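You operate a simulated robot arm through the tools that you are given. There is no shell and no other tool.

The job below is to be done with a simulated robot arm. You get a single attempt, and the scene is never put back.

JOB
Put one scoop of plum sweets into Tub 7 with the scoop.
Fine: from the small tote; scoop back in its place, lid shut and latched. Set down upright: steel scoop.
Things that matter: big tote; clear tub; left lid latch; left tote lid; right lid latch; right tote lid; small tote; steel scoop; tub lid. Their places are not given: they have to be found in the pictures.

Only the result counts: the job must be done as asked and must still hold three seconds after the hand-in. Knocking over, shifting, dropping, spilling or breaking anything else fails it. A push-on lid holds only when it is set on centred and level and pressed home; a screw cap is set on level and turned clockwise until tight.

ROBOT AND FRAMES
A 7-joint arm with a two-finger parallel gripper, fixed in place. Base frame: the origin is at the foot of the arm, x ahead of it, y to its left, z up; the work surface is at about z = 920. Lengths are in mm, angles in degrees, forces in N, time in s.
Its first joint turns from -166.0 to 166.0 degrees. Payload 4.4 kg.
Tool frame: the origin (TCP) lies between the finger pads and is the grasp point; the fingertips stand 23 mm ahead of it; z points along the fingers, y is the line along which they close. Largest opening 94 mm; finger width 38, thickness 10; the body of the gripper, 54 by 96 mm, starts 39 mm behind the TCP.
Orientation is told as [roll, pitch, yaw] about the base's x, y, z axes, in that order, counted from this pose: with the fingers straight down and closing along the base's y, the tool's x points along the base's -x, its y along +y and its z along -z.

CONTROLS
- The arm moves only by the tool jog_arm. Its argument "motion" is text: rows parted by semicolons, each of 7 numbers parted by spaces: the closure, from 0 (fully open) to 1 (shut), then the shift along the base's x, y, z in units of 400 mm (1.0 is 400 mm), then the turn, a rotation vector about the base's x, y, z in units of 60 degrees (1.0 is 60 degrees). In form: grip tx ty tz wx wy wz; .... A call has 1 to 20 rows; each row is the pose to reach, as a shift and turn from the pose commanded when the call began. A call with a number of a shift or a turn outside -1 to 1 is refused whole. Each row takes 0.2 s and may step no farther than 50 mm and 8.6 degrees from the row before; otherwise, or with a gripper value out of range, the whole call is refused. A pose out of reach is approached as far as the arm can. The call stops where the force on the tool passes 90 N (or 10 N more than at its start, if that is more) or the arm is blocked; 0.2 s more then pass. The fingers move at their own pace (about 72 mm/s each) and stop on an object; they squeeze with about 35 N. The grip force told is the motor's: it shows also when the fingers shut on nothing. Time passes only in rows, and 0.2 s behind the last, so rows that repeat a pose let the fingers close. The reply holds the time, the measured pose of the TCP, the force on the tool along the base axes, the opening and the grip force, in the units named above and with some noise, with the torque about the TCP (base axes, N m) and any sound that the robot's microphone picked up.
- Cameras (640 x 400 px; columns grow to the right, rows downward): "scene" is fixed at [219.7, -650.4, 1653.6]; the picture's right is [0.64, -0.77, 0.00], its down [-0.50, -0.42, -0.76] and it looks along [0.58, 0.49, -0.65] (base axes); focal length 230 px, centre (320, 200). "wrist" rides on the gripper at [86, 16, -74] in the tool frame; the picture's right is [-0.18, 0.98, 0.00], its down [-0.58, -0.11, -0.81] and it looks along [-0.79, -0.15, 0.59] (tool axes); focal length 243 px, centre (320, 200).
- camera(camera): a new picture of that camera. It takes no simulated time.
- point_at(camera, pixels): for up to 12 pixels [column, row] of the newest picture of that camera ("zoom" is the newest enlarged one), the place [x, y, z] in the base frame of the surface seen there, good to about 3 mm. It takes no simulated time.
- inspect(camera, box): a new picture of the part [left, top, right, bottom] of that camera's present view, enlarged. It takes no simulated time.
- job_done(): hands the job in; it is judged then, once.

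Unless the task says otherwise, let go and move clear before handing in.

The tools are called after "Request:" as name(argument=value, ...) on one line, values as JSON. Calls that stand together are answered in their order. jog_arm: Moves the arm, as the interface text tells. Its arguments: {"type":"object","properties":{"motion":{"type":"string"}},"required":["motion"]} The other tools are called the same way: camera (camera) takes a picture; point_at (camera, pixels) gives the place of the surface under pixels of a picture; inspect (camera, box) takes an enlarged picture of a part of a camera's view; job_done () hands the job in.

At the start:

```text
time_s: 0.0
tool_pos: [681.9, 225.8, 1358.3]
tcp_rot: [0.0, -0.1, 0.0]
contact_force: [-0.6, -0.1, -0.1]
ft_torque: [-0.02, 0.01, -0.01]
width: 94.3
grip_force: 0.1
```

scene: 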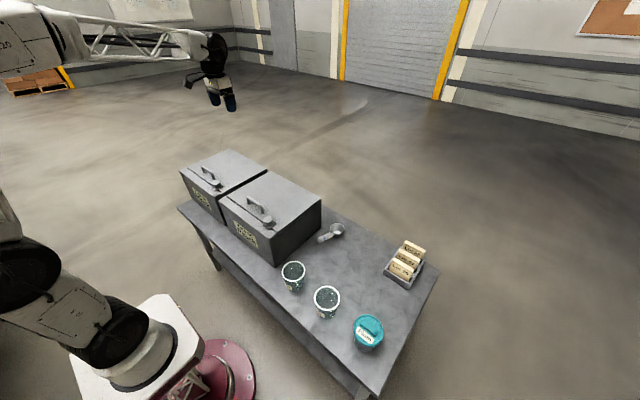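
wrist: 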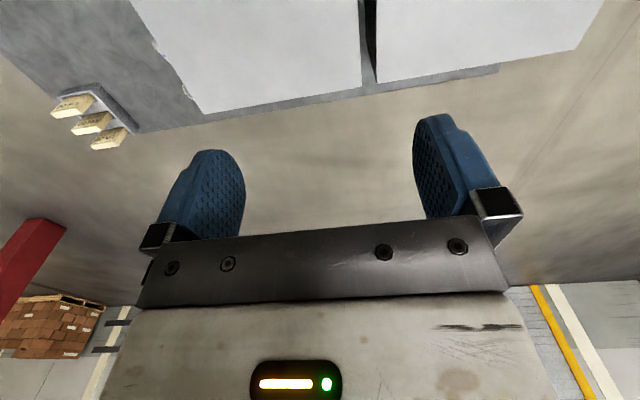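

The scene shows two totes with lids (around 220,185 and 270,215), a scoop at (332,232), two open tubs, and one teal-lidded tub at (368,332). I'll zoom in on these.

Request:
inspect(camera="scene", box=[170, 140, 350, 260])

Request:
inspect(camera="scene", box=[270, 220, 450, 360])

```text
3.33 times, centred on (260, 200) of scene
```

zoom: 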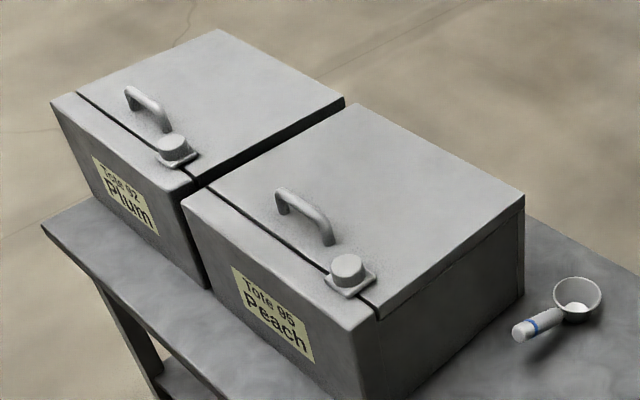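

```text
2.86 times, centred on (360, 290) of scene
```

zoom: 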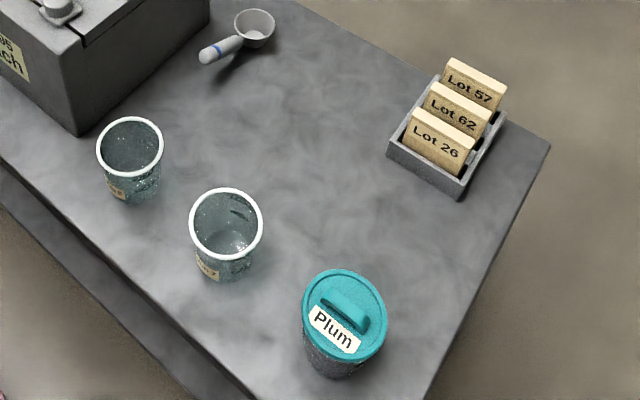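

The left tote reads "Tote 92 Plum", the right one "Tote 95 Peach". I need to read the labels on the tubs.

Request:
inspect(camera="scene", box=[275, 250, 325, 300])

Request:
inspect(camera="scene", box=[305, 275, 355, 325])

Request:
inspect(camera="scene", box=[345, 305, 395, 365])

Request:
inspect(camera="scene", box=[310, 215, 350, 250])

Request:
inspect(camera="scene", box=[180, 150, 260, 220])

```text
8.00 times, centred on (300, 275) of scene
```

zoom: 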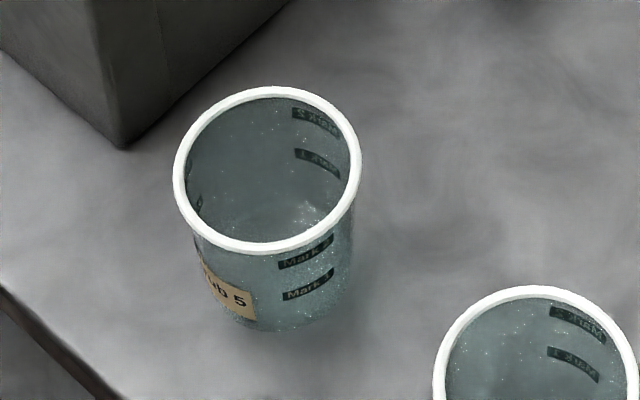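

```text
8.00 times, centred on (330, 300) of scene
```

zoom: 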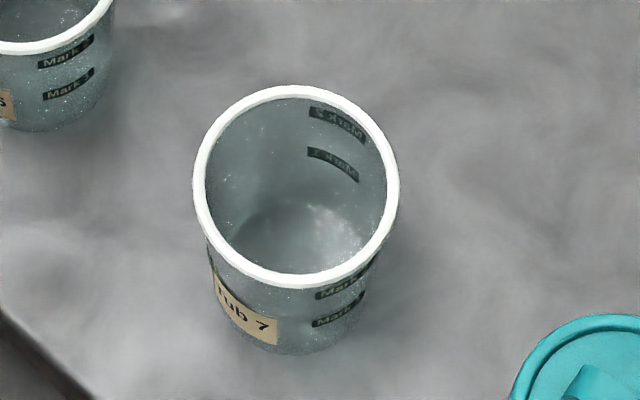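

```text
6.67 times, centred on (370, 335) of scene
```

zoom: 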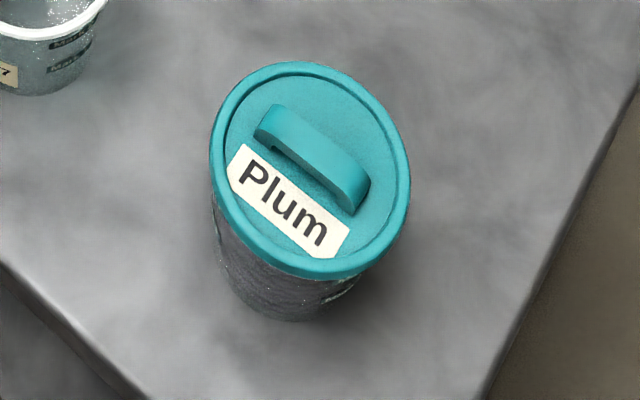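

```text
11.43 times, centred on (330, 232) of scene
```

zoom: 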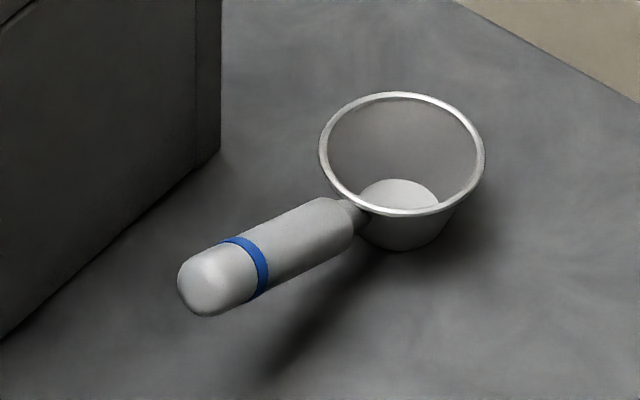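

```text
5.71 times, centred on (220, 185) of scene
```

zoom: 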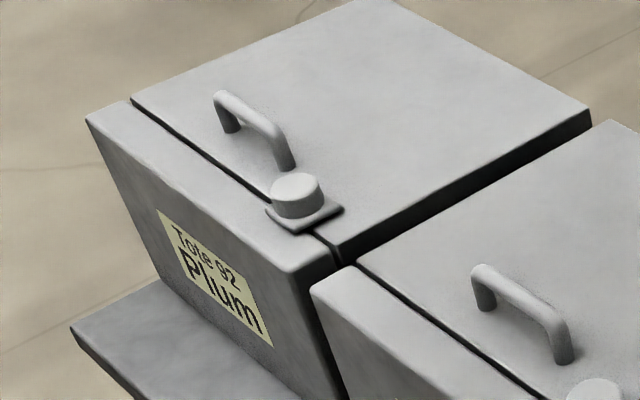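

Tub 7 is the middle open tub at about (326,300), and plum comes from the left tote. Next I'll measure places on the scoop, totes, latches and tubs.

Request:
point_at(camera="zoom", pixels=[[127, 104], [385, 5], [588, 115], [330, 265], [228, 95], [285, 165], [250, 112], [296, 183], [280, 216], [330, 209], [300, 228], [160, 130]])

Request:
point_at(camera="scene", pixels=[[180, 170], [226, 150], [267, 172], [219, 196], [323, 202], [271, 233], [334, 236], [340, 226], [323, 240], [326, 287], [326, 310], [340, 260]])

Request:
inspect(camera="scene", box=[310, 215, 350, 250])

```text
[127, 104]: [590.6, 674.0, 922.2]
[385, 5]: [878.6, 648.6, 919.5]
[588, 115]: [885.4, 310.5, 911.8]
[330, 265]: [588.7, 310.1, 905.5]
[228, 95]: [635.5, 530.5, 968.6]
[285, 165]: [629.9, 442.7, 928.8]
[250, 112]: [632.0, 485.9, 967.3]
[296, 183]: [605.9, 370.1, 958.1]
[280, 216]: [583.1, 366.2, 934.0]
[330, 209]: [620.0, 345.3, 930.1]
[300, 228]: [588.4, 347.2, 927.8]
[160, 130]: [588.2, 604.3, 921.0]
```

```text
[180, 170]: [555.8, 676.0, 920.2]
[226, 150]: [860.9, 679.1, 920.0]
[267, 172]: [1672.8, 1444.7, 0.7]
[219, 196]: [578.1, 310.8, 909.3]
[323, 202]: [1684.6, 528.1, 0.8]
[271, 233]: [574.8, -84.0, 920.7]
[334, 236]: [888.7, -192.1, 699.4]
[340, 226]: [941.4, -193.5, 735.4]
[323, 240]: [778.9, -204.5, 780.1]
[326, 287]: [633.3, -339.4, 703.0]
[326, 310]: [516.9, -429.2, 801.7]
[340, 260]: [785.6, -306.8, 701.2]
```

```text
11.43 times, centred on (330, 232) of scene
```

zoom: 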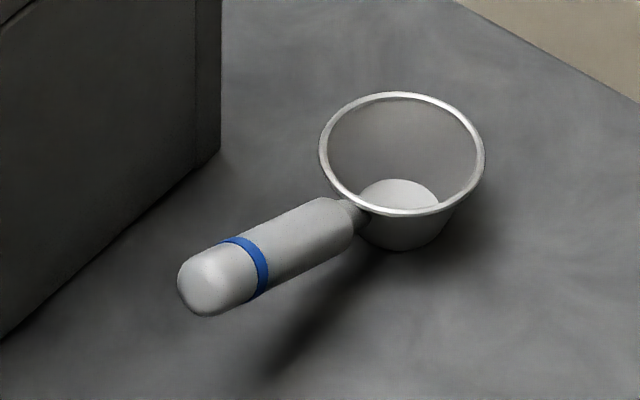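

The table lies at z≈701 and the tote tops at ≈920. Now I'll measure the scoop closely, and the peach tote's size for comparison.

Request:
point_at(camera="zoom", pixels=[[205, 285], [240, 245], [258, 262], [290, 230], [325, 208], [350, 212], [400, 95], [322, 150], [482, 160], [405, 211], [400, 190], [395, 245]])

Request:
inspect(camera="scene", box=[215, 165, 335, 265])

```text
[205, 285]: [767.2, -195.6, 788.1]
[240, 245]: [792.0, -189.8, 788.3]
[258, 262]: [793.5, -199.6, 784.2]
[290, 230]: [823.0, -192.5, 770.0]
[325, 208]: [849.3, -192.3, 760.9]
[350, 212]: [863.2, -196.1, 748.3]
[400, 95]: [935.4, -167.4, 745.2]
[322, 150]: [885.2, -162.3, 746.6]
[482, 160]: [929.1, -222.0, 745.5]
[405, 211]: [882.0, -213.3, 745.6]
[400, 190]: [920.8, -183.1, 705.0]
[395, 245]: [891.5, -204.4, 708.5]
```

```text
4.00 times, centred on (275, 215) of scene
```

zoom: 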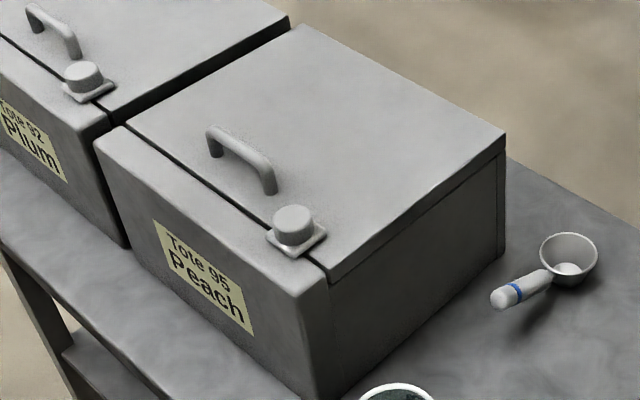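

The scoop's cup is centred near (908,-191) with its handle along -x rising about 25°. Now I'll move the wrist camera near the plum latch knob (606,370,958) for a close look.

Request:
jog_arm(motion="0 -0.038 0.045 -0.09 0 0 0; 0 -0.076 0.09 -0.18 0 0 0; 0 -0.114 0.135 -0.27 0 0 0; 0 -0.152 0.18 -0.36 0 0 0; 0 -0.19 0.225 -0.45 0 0 0; 0 -0.228 0.27 -0.54 0 0 0; 0 -0.266 0.315 -0.63 0 0 0; 0 -0.304 0.36 -0.72 0 0 0")

Request:
camera(camera="wrist")

Request:
camera(camera="scene")

```text
time_s: 1.8
tool_pos: [561.1, 368.4, 1069.5]
tcp_rot: [0.0, -0.1, 0.1]
contact_force: [0.6, -0.1, 0.1]
ft_torque: [-0.04, -0.04, -0.01]
width: 94.1
grip_force: 0.0
```

```text
taken
```

wrist: 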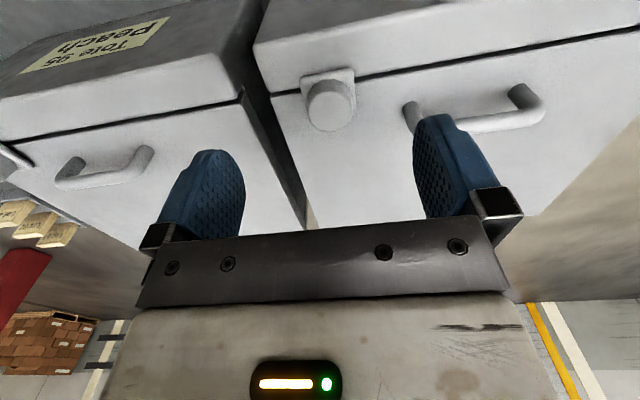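

```text
taken
```

scene: 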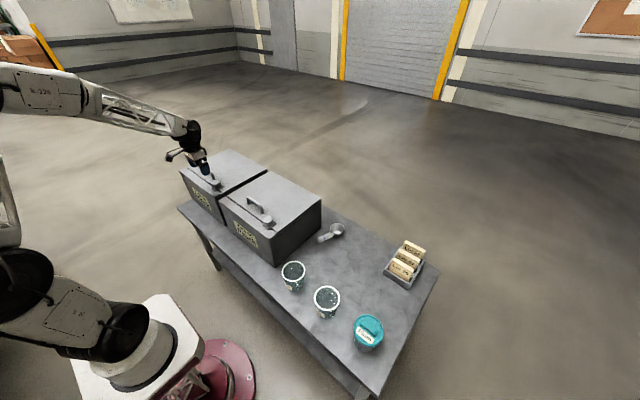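

Request:
inspect(camera="wrist", box=[260, 40, 400, 140])

```text
4.00 times, centred on (330, 90) of wrist
```

zoom: 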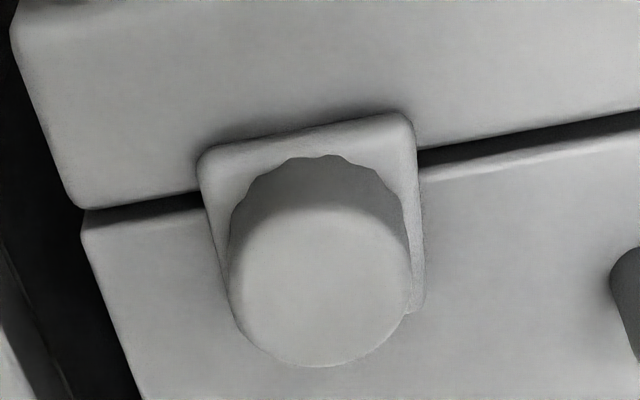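

The latch is a fluted round knob on a square plate straddling the lid gap, like a turn knob. I'll measure it and the lid handle.

Request:
point_at(camera="zoom", pixels=[[320, 285], [245, 285], [400, 285], [320, 215], [320, 360], [210, 160], [405, 125], [320, 140], [420, 305], [100, 220], [80, 195], [320, 175]])

Request:
point_at(camera="wrist", pixels=[[520, 95], [540, 118], [500, 122], [410, 112], [470, 130], [620, 40], [560, 60], [300, 215], [560, 200], [480, 100]])

```text
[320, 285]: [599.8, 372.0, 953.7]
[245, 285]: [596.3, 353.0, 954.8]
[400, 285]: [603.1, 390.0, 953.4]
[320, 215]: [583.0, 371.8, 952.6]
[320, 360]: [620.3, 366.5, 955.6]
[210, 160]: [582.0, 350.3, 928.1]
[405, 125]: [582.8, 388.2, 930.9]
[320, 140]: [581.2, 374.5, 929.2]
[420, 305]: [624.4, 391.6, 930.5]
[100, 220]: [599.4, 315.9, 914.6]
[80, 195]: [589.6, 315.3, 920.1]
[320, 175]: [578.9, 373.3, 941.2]
```

```text
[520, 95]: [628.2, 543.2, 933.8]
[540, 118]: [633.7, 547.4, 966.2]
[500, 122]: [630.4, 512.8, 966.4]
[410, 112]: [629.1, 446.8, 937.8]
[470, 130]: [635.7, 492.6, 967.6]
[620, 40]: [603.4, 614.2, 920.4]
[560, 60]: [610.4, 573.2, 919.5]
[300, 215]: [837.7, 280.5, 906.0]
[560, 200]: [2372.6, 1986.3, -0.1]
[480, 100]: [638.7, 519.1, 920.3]
```

The knob is centred at (601,371), radius 20, z 930–954, and the lid handle bar is at x≈632, y 447–547, top z 967. I'll lower onto the knob and grip it.

Request:
jog_arm(motion="0 0.05 0.003 -0.07 0 0 0; 0 0.1 0.006 -0.12 0 0 0; 0 0.1 0.006 -0.2 0 0 0; 0 0.1 0.006 -0.25 0 0 0; 0 0.1 0.006 -0.281 0 0 0; 0.5 0.1 0.006 -0.281 0 0 0; 1 0.1 0.006 -0.281 0 0 0; 1 0.1 0.006 -0.281 0 0 0; 1 0.1 0.006 -0.281 0 0 0")

Request:
camera(camera="wrist")

```text
time_s: 3.8
tool_pos: [600.1, 370.1, 958.6]
tcp_rot: [0.0, 0.0, -0.1]
contact_force: [0.4, -63.8, 10.3]
ft_torque: [-0.33, -0.29, -0.37]
width: 41.6
grip_force: 45.1
```

```text
taken
```

wrist: 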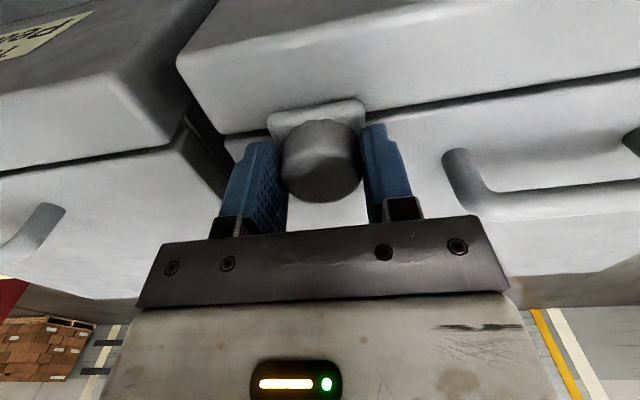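

The knob is held (width 41.6) but there is −64 N sideways in y, so my grip is off-centre. I'll shift slightly in −y to relieve it.

Request:
jog_arm(motion="1 0 -0.004 0 0 0 0; 1 0 -0.004 0 0 0 0")

```text
time_s: 4.4
tool_pos: [600.5, 370.2, 958.7]
tcp_rot: [0.0, 0.1, 0.0]
contact_force: [-4.9, -39.3, 4.6]
ft_torque: [-0.82, 0.37, -0.17]
width: 41.4
grip_force: 44.7
```

Request:
jog_arm(motion="1 0 -0.005 0 0 0 0; 1 0 -0.005 0 0 0 0")

```text
time_s: 5.0
tool_pos: [599.3, 369.5, 958.8]
tcp_rot: [0.0, 0.0, 0.2]
contact_force: [-5.7, 27.3, -13.7]
ft_torque: [-0.1, 0.28, 0.16]
width: 41.4
grip_force: 44.8
```

The side force is now nearly balanced. I'll try turning the knob counter-clockwise in small steps, watching torque.

Request:
jog_arm(motion="1 0 0.001 0 0 0 0.05; 1 0 0.001 0 0 0 0.1; 1 0 0.001 0 0 0 0.15; 1 0 0.001 0 0 0 0.2; 1 0 0.001 0 0 0 0.25")

Request:
camera(camera="wrist")

```text
time_s: 6.2
tool_pos: [600.9, 369.7, 957.4]
tcp_rot: [0.0, -0.1, 15.1]
contact_force: [1.5, 68.2, -10.0]
ft_torque: [0.69, -0.44, -0.87]
width: 40.9
grip_force: 45.1
```

```text
taken
```

wrist: 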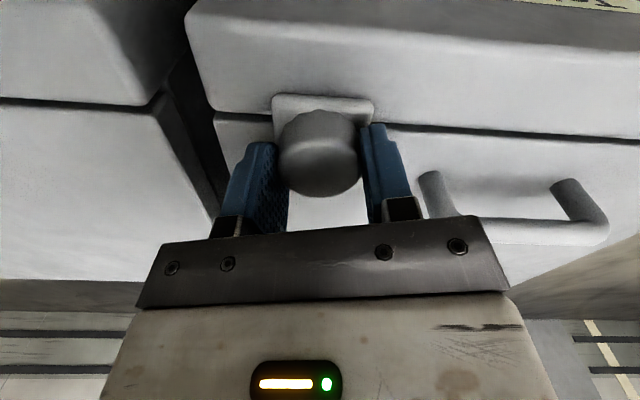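

Torque about z is −0.87 N m at 15°. I'll inspect the knob's flutes to see whether it turned or the fingers slipped.

Request:
inspect(camera="wrist", box=[255, 80, 395, 200])

Request:
jog_arm(motion="1 0 0.003 0 0 0 0.05; 1 0 0.003 0 0 0 0.1; 1 0 0.003 0 0 0 0.15; 1 0 0.003 0 0 0 0.2; 1 0 0.003 0 0 0 0.25; 1 0 0.003 0 0 0 0.3; 1 0 0.003 0 0 0 0.35")

Request:
inspect(camera="wrist", box=[255, 80, 395, 200])

```text
3.33 times, centred on (325, 140) of wrist
```

zoom: 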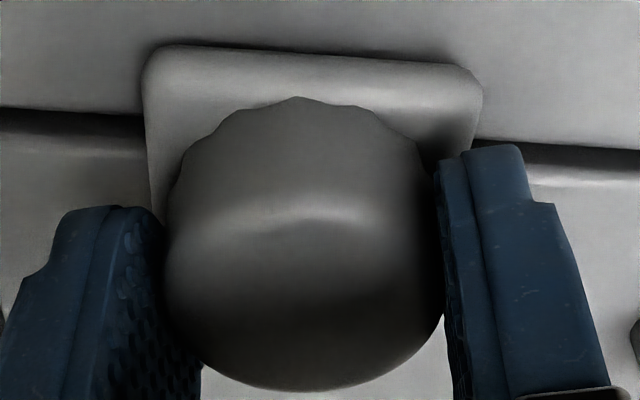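

```text
time_s: 7.8
tool_pos: [600.0, 368.4, 957.5]
tcp_rot: [0.0, 0.0, 36.1]
contact_force: [2.3, 14.5, 14.6]
ft_torque: [0.07, -0.15, -0.15]
width: 41.2
grip_force: 44.8
```

```text
3.33 times, centred on (325, 140) of wrist
```

zoom: 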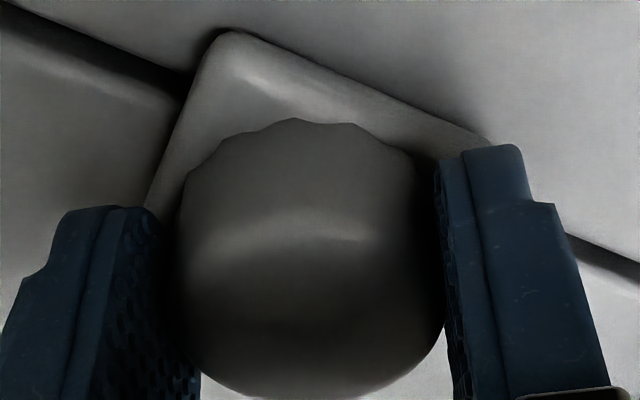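

The flute peak stays put relative to the fingers (near column 295), so the knob may be turning along with them. I'll keep turning towards 90°.

Request:
jog_arm(motion="1 0 0 0 0 0 0.1; 1 0 0 0 0 0 0.2; 1 0 0 0 0 0 0.3; 1 0 0 0 0 0 0.4; 1 0 0 0 0 0 0.5")

Request:
inspect(camera="wrist", box=[255, 80, 395, 200])

Request:
inspect(camera="scene", box=[170, 130, 270, 220])

```text
time_s: 9.0
tool_pos: [599.5, 368.6, 958.0]
tcp_rot: [0.0, 0.1, 66.1]
contact_force: [-1.6, 2.2, -5.0]
ft_torque: [-0.02, 0.12, -1.19]
width: 40.4
grip_force: 44.4
```

```text
3.33 times, centred on (325, 140) of wrist
```

zoom: 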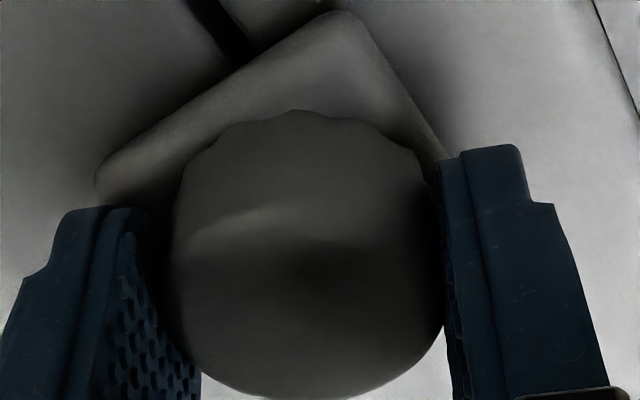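

```text
4.44 times, centred on (220, 175) of scene
```

zoom: 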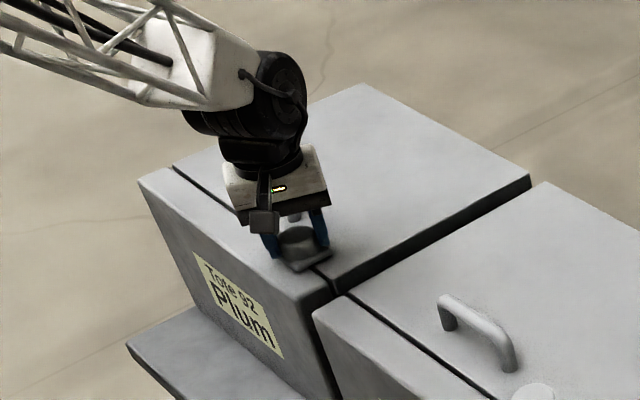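

Torque is −1.19 N m at 66° with no click heard. I'll turn in small steps to see whether torque builds to a stop or slips.

Request:
jog_arm(motion="1 0 0 0 0 0 0.1")

Request:
jog_arm(motion="1 0 0 0 0 0 0.1")

Request:
jog_arm(motion="1 0 0 0 0 0 0.1")

Request:
jog_arm(motion="1 0 0 0 0 0 0.1")

Request:
inspect(camera="wrist", box=[255, 80, 395, 200])

```text
time_s: 9.4
tool_pos: [599.9, 368.9, 957.5]
tcp_rot: [0.0, 0.0, 72.0]
contact_force: [0.2, -1.4, -2.3]
ft_torque: [-0.34, -0.38, -0.97]
width: 41.1
grip_force: 45.3
```

```text
time_s: 9.8
tool_pos: [600.2, 368.3, 957.3]
tcp_rot: [0.0, 0.0, 78.2]
contact_force: [0.2, -1.1, -5.3]
ft_torque: [-0.29, -0.45, -0.68]
width: 41.3
grip_force: 45.0
```

```text
time_s: 10.2
tool_pos: [599.6, 369.4, 957.3]
tcp_rot: [0.0, 0.0, 84.0]
contact_force: [0.8, 0.1, -5.9]
ft_torque: [-0.22, -0.41, -0.46]
width: 40.7
grip_force: 45.4
```

```text
time_s: 10.6
tool_pos: [600.1, 369.8, 957.9]
tcp_rot: [0.0, 0.1, 90.0]
contact_force: [1.1, -0.5, -4.5]
ft_torque: [0.2, -0.09, -0.73]
width: 40.6
grip_force: 45.1
```

```text
3.33 times, centred on (325, 140) of wrist
```

zoom: 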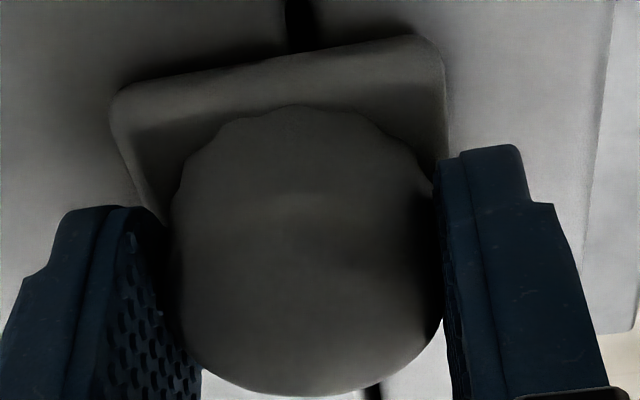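

Torque stays around −0.5 to −1 N m with width wobbling over the flutes, so it's unclear whether the knob really turns. While still gripping, I'll press down lightly to check for a push-button action and sound.

Request:
jog_arm(motion="1 0 0 -0.005 0 0 0; 1 0 0 -0.01 0 0 0")

```text
time_s: 11.2
tool_pos: [601.1, 370.4, 956.6]
tcp_rot: [-0.2, -0.1, 90.1]
contact_force: [1.9, -2.0, 35.8]
ft_torque: [0.03, 0.09, 0.01]
width: 40.7
grip_force: 45.2
```

At 36 N the knob only moved ~1 mm, so it isn't a soft push button. I'll release, rise, and move over the lid handle (632,497) — yaw 90 suits gripping the bar — to test whether the lid is free.

Request:
jog_arm(motion="1 0 0 0.006 0 0 0; 0 0 0 0.006 0 0 0; 0 0 0 0.006 0 0 0; 0 0 0 0.1 0 0 0; 0 0 0 0.19 0 0 0; 0 0.03 0.1 0.19 0 0 0; 0 0.06 0.2 0.19 0 0 0; 0 0.079 0.317 0.19 0 0 0; 0 0.079 0.317 0.1 0 0 0; 0 0.079 0.317 0.01 0 0 0; 0 0.079 0.317 0.01 0 0 0")

Request:
camera(camera="wrist")

Request:
inspect(camera="scene", box=[170, 130, 270, 220])

```text
time_s: 13.6
tool_pos: [632.7, 497.7, 958.8]
tcp_rot: [0.1, 0.1, 90.0]
contact_force: [-0.1, -0.4, 0.6]
ft_torque: [-0.01, 0.02, -0.03]
width: 93.9
grip_force: 0.0
```

```text
taken
```

wrist: 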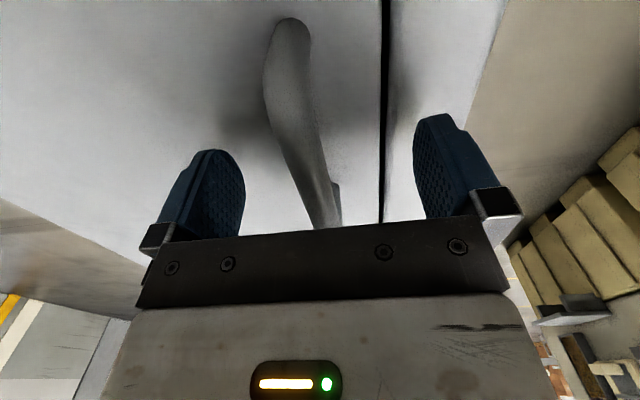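

```text
4.44 times, centred on (220, 175) of scene
```

zoom: 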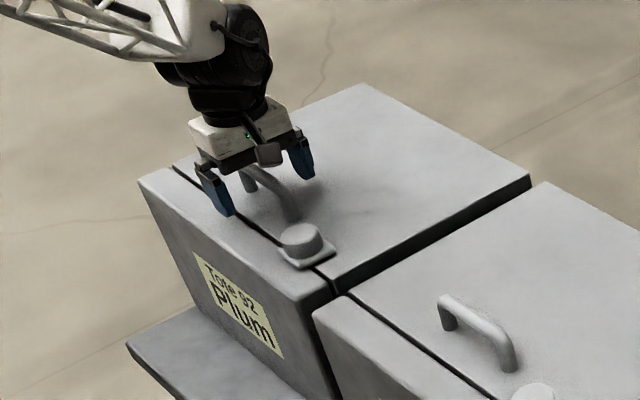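

The fingers straddle the handle bar. I'll close and lift a few millimetres, reading the vertical force.

Request:
jog_arm(motion="0.5 0 0 0 0 0 0; 1 0 0 0 0 0 0; 1 0 0 0 0 0 0; 1 0 0 0 0 0 0; 1 0 0 0 0 0 0")

Request:
jog_arm(motion="1 0 0 0.005 0 0 0; 1 0 0 0.01 0 0 0")

```text
time_s: 14.9
tool_pos: [634.8, 497.0, 958.6]
tcp_rot: [-0.1, -0.1, 90.1]
contact_force: [24.5, 2.7, -6.8]
ft_torque: [-0.81, -0.03, 0.22]
width: 15.5
grip_force: 45.0
stopped in row 5: the force on the tool passed its limit at 92 N (the readings are from after the stop); the commanded pose is now the measured one
```

```text
time_s: 15.5
tool_pos: [635.3, 497.2, 962.8]
tcp_rot: [-0.1, 0.0, 89.9]
contact_force: [58.1, 6.8, -41.5]
ft_torque: [-0.28, 0.27, 0.49]
width: 16.0
grip_force: 44.9
```

Lifting 4 mm gives −41 N in z and +58 N in x, so the grip is off-centre and the lid seems held. I'll re-centre in +x and try again gently.

Request:
jog_arm(motion="1 0.003 0 -0.01 0 0 0; 1 0.005 0 -0.01 0 0 0")

Request:
jog_arm(motion="1 0 0 0.005 0 0 0; 1 0 0 0.008 0 0 0; 1 0 0 0.008 0 0 0")

Request:
inspect(camera="scene", box=[170, 130, 270, 220])

```text
time_s: 16.1
tool_pos: [634.1, 497.9, 961.5]
tcp_rot: [-0.1, -0.1, 90.0]
contact_force: [-2.6, -21.8, 2.8]
ft_torque: [0.59, -0.03, 0.09]
width: 15.5
grip_force: 45.0
```

```text
time_s: 16.9
tool_pos: [635.7, 496.9, 961.3]
tcp_rot: [-0.1, -0.1, 90.0]
contact_force: [-11.6, -13.0, -9.4]
ft_torque: [0.01, 0.0, 0.11]
width: 15.7
grip_force: 45.0
```

```text
4.44 times, centred on (220, 175) of scene
```

zoom: 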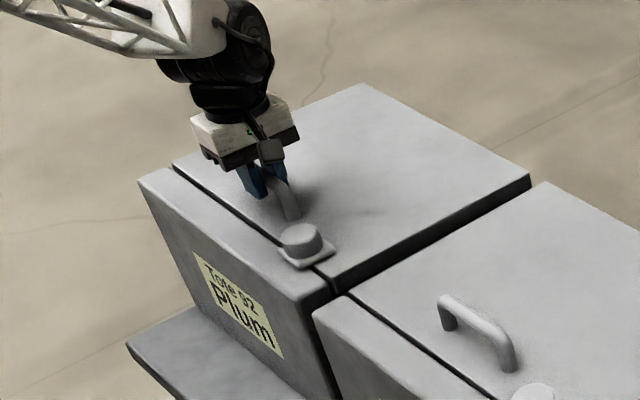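

Only −9 N now. I'll continue lifting by small steps.

Request:
jog_arm(motion="1 0 0 0.005 0 0 0; 1 0 0 0.01 0 0 0")

Request:
jog_arm(motion="1 0 0 0.005 0 0 0; 1 0 0 0.01 0 0 0")

Request:
inspect(camera="scene", box=[170, 130, 270, 220])

```text
time_s: 17.5
tool_pos: [635.2, 497.1, 965.4]
tcp_rot: [-0.1, -0.1, 90.1]
contact_force: [-6.4, -0.4, -35.7]
ft_torque: [-0.02, 0.0, 0.18]
width: 15.7
grip_force: 45.1
```

```text
time_s: 18.1
tool_pos: [634.7, 496.8, 970.8]
tcp_rot: [-0.1, -0.1, 90.0]
contact_force: [-18.3, 0.4, -35.4]
ft_torque: [-0.17, 0.1, 0.15]
width: 15.7
grip_force: 45.3
```

```text
4.44 times, centred on (220, 175) of scene
```

zoom: 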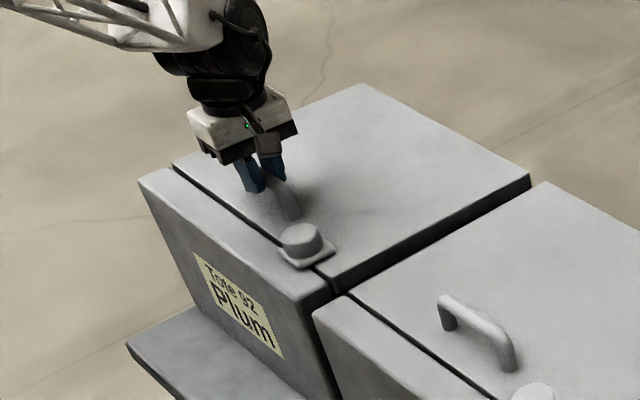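

The force stays at 35 N while the fingers slide up the bar, so the lid is still latched and the fingers slip at ~35 N. I'll let go and look closely at both knobs for marks.

Request:
jog_arm(motion="0 0 0 0 0 0 0; 0 0 0 0 0 0 0; 0 0 0 0.05 0 0 0; 0 0 0 0.15 0 0 0; 0 0 0.1 0.25 0 0 0; 0 0 0.2 0.25 0 0 0")

Request:
inspect(camera="scene", box=[210, 170, 240, 190])

Request:
inspect(camera="scene", box=[255, 210, 285, 230])

Request:
camera(camera="wrist")

```text
refused: row 5 steps farther than a row can; nothing moved
```

```text
16.00 times, centred on (225, 180) of scene
```

zoom: 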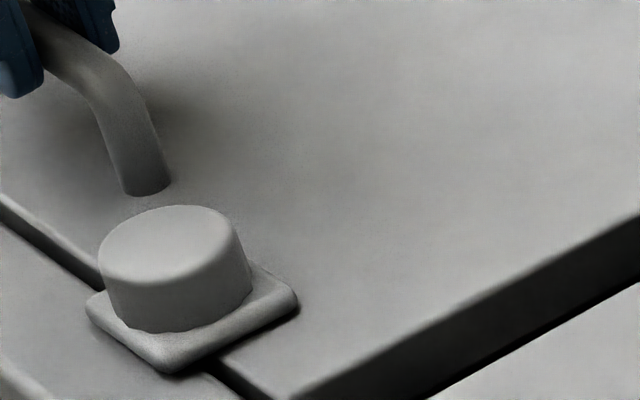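

```text
16.00 times, centred on (270, 220) of scene
```

zoom: 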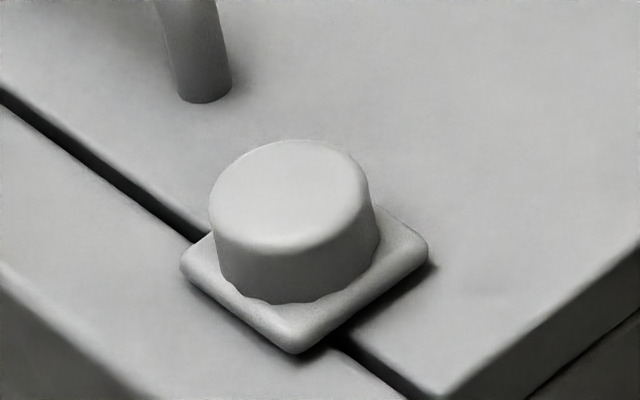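

```text
taken
```

wrist: 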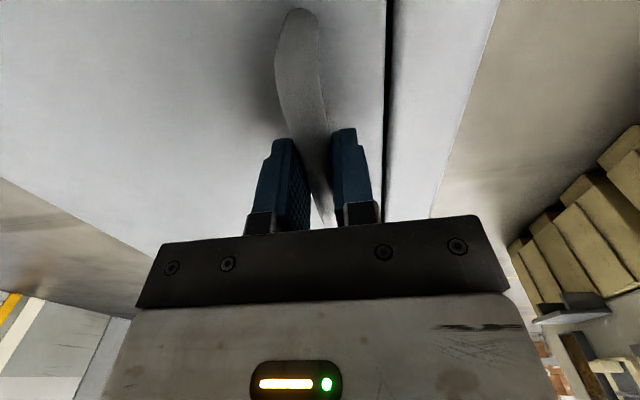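

Both knobs look smooth-sided with no turn marks — more like push buttons. I'll release the handle, move over the knob with fingers shut, and press from above.

Request:
jog_arm(motion="0 0 0 0 0 0 0; 0 0 0 0 0 0 0; 0 0 0 0.08 0 0 0; 0 0 0 0.175 0 0 0; 0.5 -0.03 -0.1 0.175 0 0 0; 1 -0.06 -0.2 0.175 0 0 0; 1 -0.084 -0.316 0.175 0 0 0; 1 -0.084 -0.316 0.1 0 0 0; 1 -0.084 -0.316 0.03 0 0 0; 1 -0.084 -0.316 0.03 0 0 0")

Request:
camera(camera="wrist")

```text
time_s: 20.3
tool_pos: [602.2, 370.5, 981.3]
tcp_rot: [-0.2, -0.1, 89.9]
contact_force: [-0.3, 0.4, 0.2]
ft_torque: [0.0, 0.0, -0.02]
width: 0.1
grip_force: 34.7
```

```text
taken
```

wrist: 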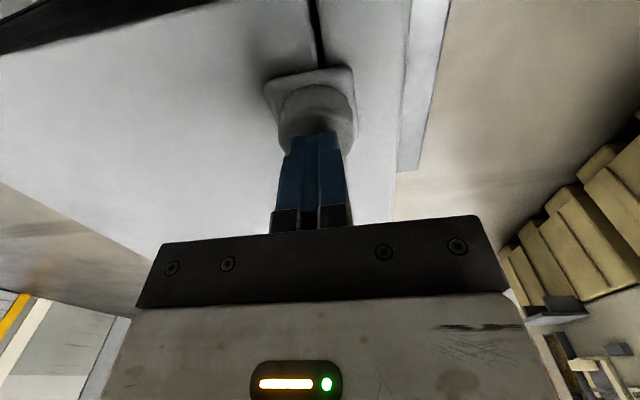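

The shut fingertips sit just above the knob with no contact. I'll press down in small steps.

Request:
jog_arm(motion="1 0 0 -0.005 0 0 0; 1 0 0 -0.01 0 0 0; 1 0 0 -0.015 0 0 0")

Request:
jog_arm(motion="1 0 0 -0.003 0 0 0; 1 0 0 -0.006 0 0 0")

Request:
jog_arm(motion="1 0 0 -0.003 0 0 0; 1 0 0 -0.006 0 0 0")

```text
time_s: 21.1
tool_pos: [602.7, 371.9, 977.7]
tcp_rot: [-0.1, -0.1, 89.9]
contact_force: [-3.2, -3.9, 11.1]
ft_torque: [-0.27, 0.09, -0.06]
width: 0.1
grip_force: 35.1
```

```text
time_s: 21.7
tool_pos: [602.7, 370.5, 976.6]
tcp_rot: [-0.4, -0.2, 89.9]
contact_force: [-14.7, -5.1, 45.4]
ft_torque: [-0.81, 0.36, -0.15]
width: 0.0
grip_force: 35.0
```

```text
time_s: 22.2
tool_pos: [604.2, 371.2, 977.1]
tcp_rot: [-0.4, -0.4, 90.0]
contact_force: [-2.8, 0.1, 7.2]
ft_torque: [-0.13, 0.09, -0.08]
width: 0.0
grip_force: 34.8
stopped in row 2: the force on the tool passed its limit at 94 N (the readings are from after the stop); the commanded pose is now the measured one
```

At over 90 N the knob doesn't press in, so it isn't a button; the scalloped base suggests turning. I'll rise a bit and zoom on the scallops so I can track rotation.

Request:
jog_arm(motion="0 0 0 0.05 0 0 0; 0 -0.005 0 0.1 0 0 0; 0 -0.005 0 0.1 0 0 0; 0 -0.005 0 0.1 0 0 0; 0 -0.005 0 0.02 0 0 0; 0 -0.005 -0.001 -0.05 0 0 0")

Request:
inspect(camera="wrist", box=[270, 80, 370, 160])

```text
time_s: 23.6
tool_pos: [600.9, 370.7, 957.3]
tcp_rot: [-0.5, -0.4, 89.9]
contact_force: [-1.0, -0.1, 0.5]
ft_torque: [0.01, -0.01, -0.01]
width: 93.9
grip_force: 0.0
```

```text
5.00 times, centred on (320, 120) of wrist
```

zoom: 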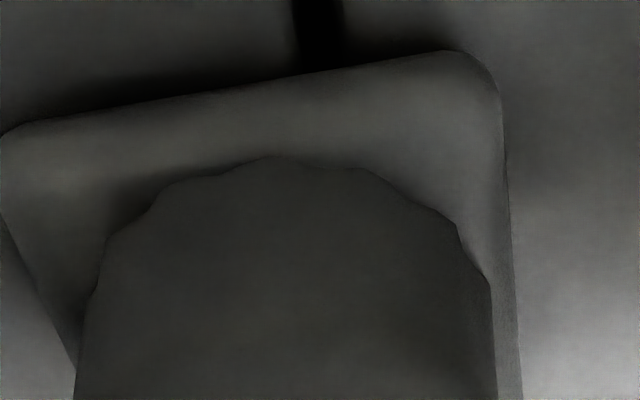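

Scallop crests are visible at (175,183), (270,157), (365,168), (455,225). I'll grip and turn clockwise 15°, then compare crest positions relative to the fingers.

Request:
jog_arm(motion="0.5 0 0 0 0 0 0; 1 0 0 0 0 0 0; 1 0 0 0 0 0 0; 1 0 0 0 0 0 0; 1 0 0 0 0 0 0")

Request:
inspect(camera="wrist", box=[270, 80, 370, 160])

```text
time_s: 24.8
tool_pos: [599.8, 371.2, 956.0]
tcp_rot: [-0.4, -0.2, 90.0]
contact_force: [1.2, -0.6, -1.6]
ft_torque: [0.16, 0.33, -0.02]
width: 40.8
grip_force: 45.7
```

```text
5.00 times, centred on (320, 120) of wrist
```

zoom: 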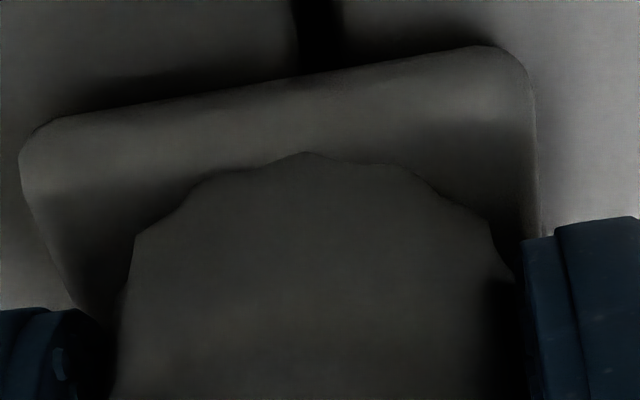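

The grip is well centred now with nearly zero force. Turning clockwise.

Request:
jog_arm(motion="1 0 0 0 0 0 -0.06; 1 0 0 0 0 0 -0.12; 1 0 0 0 0 0 -0.18")

Request:
inspect(camera="wrist", box=[270, 80, 370, 160])

Request:
jog_arm(motion="1 0 0 0 0 0 -0.06; 1 0 0 0 0 0 -0.12; 1 0 0 0 0 0 -0.18")

Request:
inspect(camera="wrist", box=[270, 80, 370, 160])

```text
time_s: 25.6
tool_pos: [600.6, 370.3, 955.4]
tcp_rot: [-0.4, -0.3, 79.2]
contact_force: [0.0, 0.9, -0.9]
ft_torque: [-0.06, 0.46, 0.67]
width: 41.1
grip_force: 45.1
```

```text
5.00 times, centred on (320, 120) of wrist
```

zoom: 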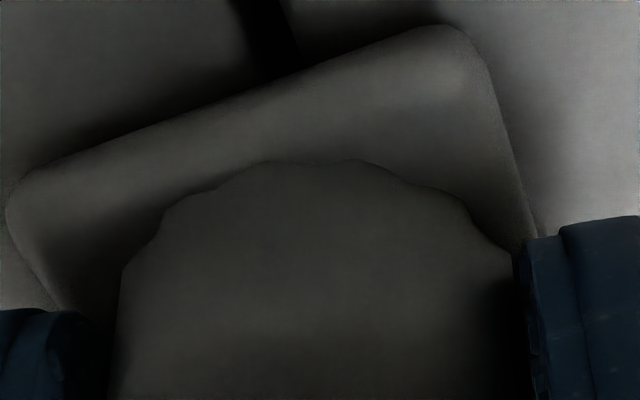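

```text
time_s: 26.4
tool_pos: [601.5, 370.8, 956.7]
tcp_rot: [-0.5, -0.3, 68.3]
contact_force: [0.0, -0.6, 1.7]
ft_torque: [0.07, 0.18, 0.28]
width: 41.0
grip_force: 45.0
```

```text
5.00 times, centred on (320, 120) of wrist
```

zoom: 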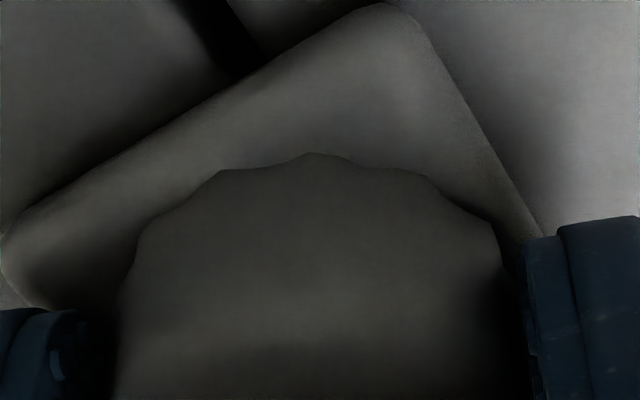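

The crests moved relative to the fingers, so the knob stays fixed and my fingers slip: it doesn't turn either way. The plate overlaps the front strip by only ~10 mm (x 582–592), so this may be a slide latch; I'll turn back to yaw 90 and push it in +x.

Request:
jog_arm(motion="0 0 0 0 0 0 0; 0 0 0 0 0 0 0.12; 0 0 0 0 0 0 0.24; 0 0 0 0 0 0 0.36; 0.5 0 0 0 0 0 0.36; 1 0 0 0 0 0 0.36; 1 0 0 0 0 0 0.36; 1 0 0 0 0 0 0.36")

Request:
jog_arm(motion="1 0.005 0 0 0 0 0; 1 0.01 0 0 0 0 0")

Request:
jog_arm(motion="1 0.005 0 0 0 0 0; 1 0.01 0 0 0 0 0")

```text
time_s: 28.2
tool_pos: [601.9, 371.1, 956.2]
tcp_rot: [-0.4, -0.2, 90.0]
contact_force: [-0.3, -0.3, 1.0]
ft_torque: [-0.18, 0.35, 0.45]
width: 40.7
grip_force: 45.4
```

```text
time_s: 28.8
tool_pos: [604.2, 369.9, 954.3]
tcp_rot: [-0.3, -0.2, 90.0]
contact_force: [-27.4, 4.7, 2.1]
ft_torque: [0.82, 0.63, -0.21]
width: 40.7
grip_force: 45.5
```

```text
time_s: 29.4
tool_pos: [605.0, 370.8, 954.7]
tcp_rot: [-0.1, -0.2, 90.0]
contact_force: [-43.6, 1.9, 18.1]
ft_torque: [-0.23, 1.02, -0.06]
width: 40.8
grip_force: 44.6
stopped in row 2: the force on the tool passed its limit at 93 N (the readings are from after the stop); the commanded pose is now the measured one
```

+x is rigid up to 93 N. I'll try −x, then ±y in small steps.

Request:
jog_arm(motion="1 -0.01 0 0 0 0 0; 1 -0.015 0 0 0 0 0")

Request:
jog_arm(motion="1 -0.005 0 0 0 0 0; 1 -0.008 0 0 0 0 0")

Request:
camera(camera="wrist")

```text
time_s: 30.0
tool_pos: [601.2, 371.3, 955.8]
tcp_rot: [-0.3, -0.3, 90.1]
contact_force: [3.0, 2.6, 5.9]
ft_torque: [0.26, -0.45, -0.03]
width: 40.6
grip_force: 45.2
```

```text
time_s: 30.6
tool_pos: [596.6, 371.6, 956.5]
tcp_rot: [-0.1, -0.3, 90.0]
contact_force: [0.8, -4.3, 20.2]
ft_torque: [-0.15, 0.38, -0.14]
width: 40.5
grip_force: 44.8
```

```text
taken
```

wrist: 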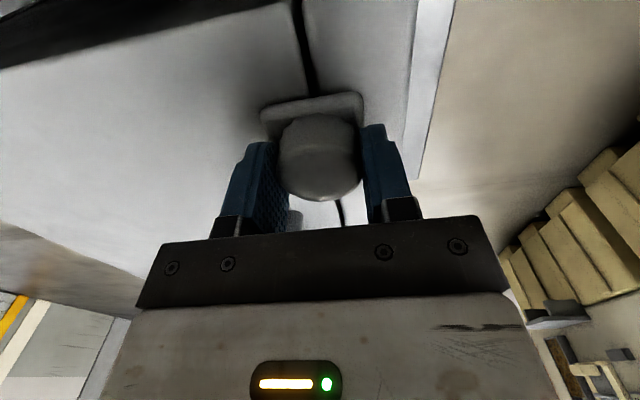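

In −x the tool moved to 596.6 with almost no resisting force — the latch may be sliding. I'll keep going in −x.

Request:
jog_arm(motion="1 -0.005 0 0 0 0 0; 1 -0.01 0 0 0 0 0")

Request:
inspect(camera="wrist", box=[270, 80, 370, 160])

Request:
inspect(camera="scene", box=[205, 165, 245, 195])

```text
time_s: 31.2
tool_pos: [593.3, 370.0, 954.9]
tcp_rot: [-0.3, -0.2, 90.0]
contact_force: [0.8, -14.3, 22.8]
ft_torque: [0.46, -0.01, -0.02]
width: 40.5
grip_force: 45.2
```

```text
5.00 times, centred on (320, 120) of wrist
```

zoom: 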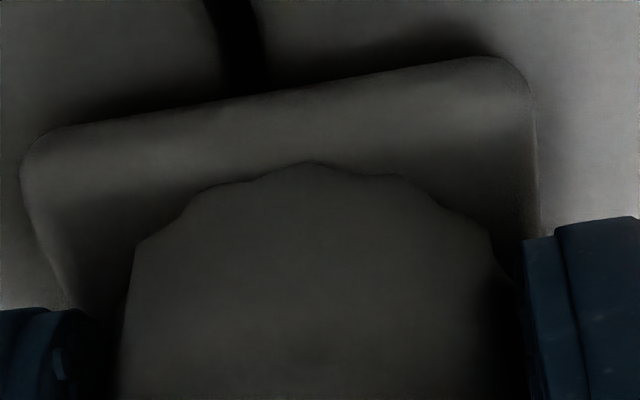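

```text
13.33 times, centred on (225, 180) of scene
```

zoom: 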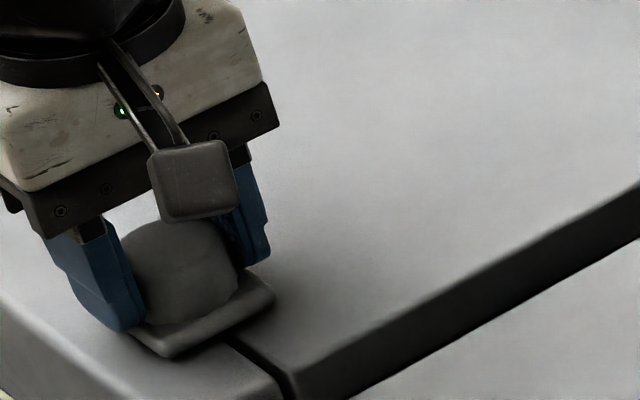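

The gap moved from column ~315 to ~240 relative to the plate: it is a slide latch moving in −x. I'll continue sliding until it stops.

Request:
jog_arm(motion="1 -0.01 0 0.002 0 0 0; 1 -0.02 0 0.002 0 0 0; 1 -0.03 0 0.002 0 0 0")

Request:
jog_arm(motion="1 -0.01 0 0 0 0 0; 1 -0.02 0 0 0 0 0; 1 -0.03 0 0 0 0 0")

Request:
camera(camera="wrist")

```text
time_s: 32.0
tool_pos: [581.0, 371.8, 955.5]
tcp_rot: [-0.2, -0.1, 90.1]
contact_force: [-0.3, -11.4, 7.3]
ft_torque: [-0.78, 0.37, 0.02]
width: 40.9
grip_force: 45.0
```

```text
time_s: 32.8
tool_pos: [568.8, 369.8, 954.7]
tcp_rot: [-0.2, 0.0, 90.0]
contact_force: [-1.2, 7.1, -12.3]
ft_torque: [-0.23, 0.33, 0.06]
width: 40.7
grip_force: 44.7
```

```text
taken
```

wrist: 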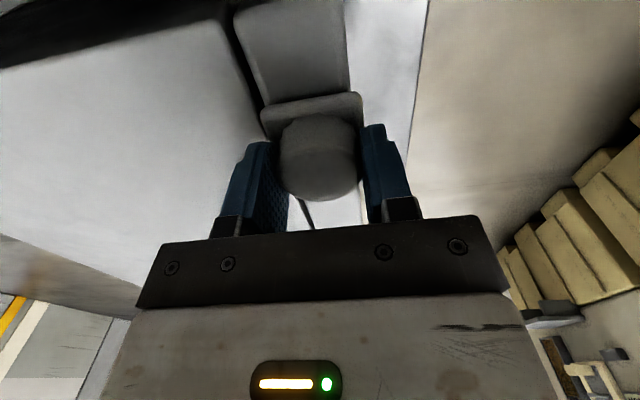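

The latch is now at x≈569, its back edge near the gap. I'll push a little farther to find the stop.

Request:
jog_arm(motion="1 -0.007 0 0 0 0 0; 1 -0.014 0 0 0 0 0")

Request:
inspect(camera="wrist", box=[220, 40, 380, 240])

```text
time_s: 33.6
tool_pos: [567.5, 369.3, 955.9]
tcp_rot: [-0.5, -0.1, 89.9]
contact_force: [37.9, 1.6, -17.6]
ft_torque: [-0.1, -0.02, 0.05]
width: 40.6
grip_force: 45.2
stopped in row 2: the force on the tool passed its limit at 94 N (the readings are from after the stop); the commanded pose is now the measured one
```

```text
2.00 times, centred on (300, 140) of wrist
```

zoom: 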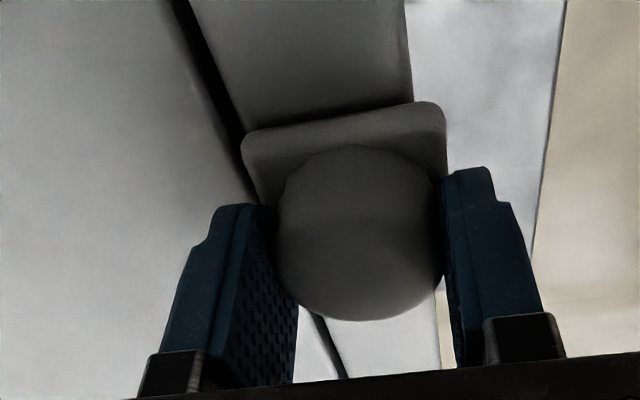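

The latch stopped at x≈567.5, clear of the lid. Now I'll let go, and grip the lid handle near the fingertips (TCP z≈973) so the body has room as the lid swings.

Request:
jog_arm(motion="0 0 0 0 0 0 0; 0 0 0 0 0 0 0; 0 0 0 0.07 0 0 0; 0 0 0 0.14 0 0 0; 0 0.05 0.1 0.14 0.007 0 0; 0 0.1 0.2 0.14 0.007 0 0; 0 0.171 0.29 0.14 0.007 0 0; 0 0.171 0.319 0.1 0.007 0 0; 0 0.171 0.319 0.043 0.007 0 0; 0.5 0.171 0.319 0.043 0.007 0 0; 1 0.171 0.319 0.043 0.007 0 0; 1 0.171 0.319 0.043 0.007 0 0; 1 0.171 0.319 0.043 0.007 0 0")

Request:
camera(camera="wrist")

Request:
inspect(camera="scene", box=[170, 130, 270, 220])

```text
time_s: 36.4
tool_pos: [635.2, 498.0, 973.7]
tcp_rot: [-0.4, -0.7, 89.9]
contact_force: [16.6, 4.4, -4.6]
ft_torque: [0.2, -0.19, 0.26]
width: 15.5
grip_force: 45.4
```

```text
taken
```

wrist: 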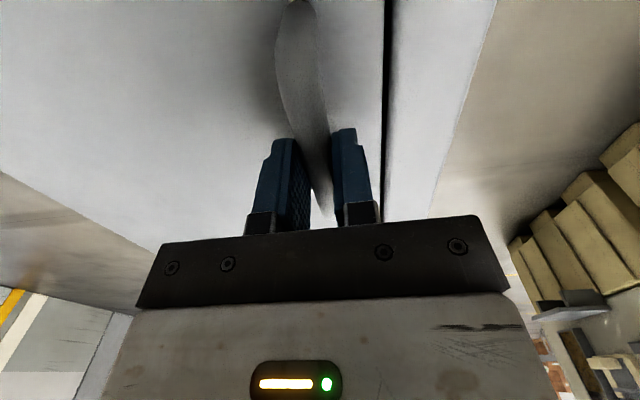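

```text
4.44 times, centred on (220, 175) of scene
```

zoom: 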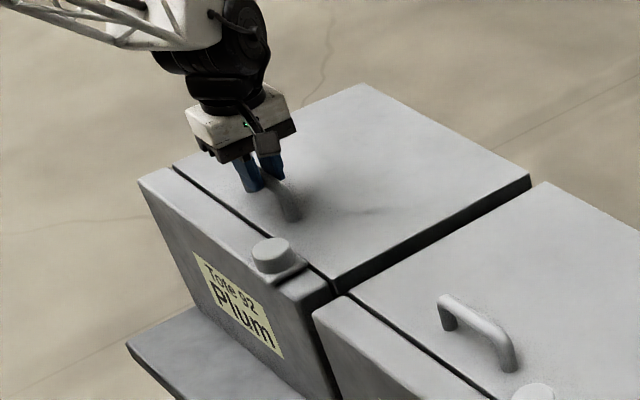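

The latch knob now sits on the front strip, and the bar is gripped. I'll lift about 20 mm along the hinge arc and read the force.

Request:
jog_arm(motion="1 0.002 0 0.012 0 0 0; 1 0.004 0 0.025 0 0 0; 1 0.007 0 0.037 0 0 0; 1 0.011 0 0.05 0 0 0; 1 0.011 0 0.05 0 0 0")

Request:
inspect(camera="scene", box=[170, 130, 270, 220])

```text
time_s: 37.6
tool_pos: [639.9, 497.3, 993.7]
tcp_rot: [-0.4, -0.7, 89.9]
contact_force: [85.1, 10.2, -28.2]
ft_torque: [0.26, -0.84, 0.4]
width: 15.5
grip_force: 45.0
```

```text
4.44 times, centred on (220, 175) of scene
```

zoom: 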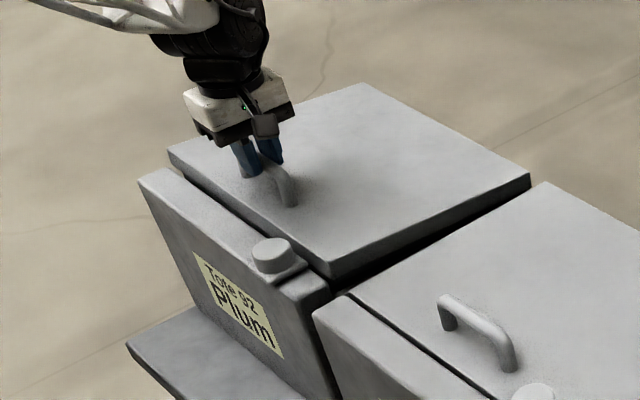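

The lid is opening. There's +85 N in x, so the true arc runs more in +x; I'll relieve by moving +x and continue.

Request:
jog_arm(motion="1 0.004 0 0 0 0 0; 1 0.008 0 0 0 0 0; 1 0.008 0 0 0 0 0")

```text
time_s: 38.4
tool_pos: [639.9, 498.8, 993.8]
tcp_rot: [-0.2, -0.6, 89.9]
contact_force: [-3.7, -18.2, -2.1]
ft_torque: [-0.55, 0.13, 0.1]
width: 15.8
grip_force: 45.5
```

Forces are near zero now: the lid seems to stay where it is. I'll continue along the arc to about 15°.

Request:
jog_arm(motion="1 0.008 0 0.027 0 0 0; 1 0.017 0 0.055 0 0 0; 1 0.027 0 0.08 0 0 0; 1 0.0385 0 0.106 0 0 0; 1 0.0385 0 0.106 0 0 0")

```text
time_s: 39.6
tool_pos: [657.7, 498.6, 1037.0]
tcp_rot: [-0.4, -0.7, 89.9]
contact_force: [-9.9, -3.7, 3.5]
ft_torque: [0.77, 0.06, 0.24]
width: 15.6
grip_force: 45.4
```

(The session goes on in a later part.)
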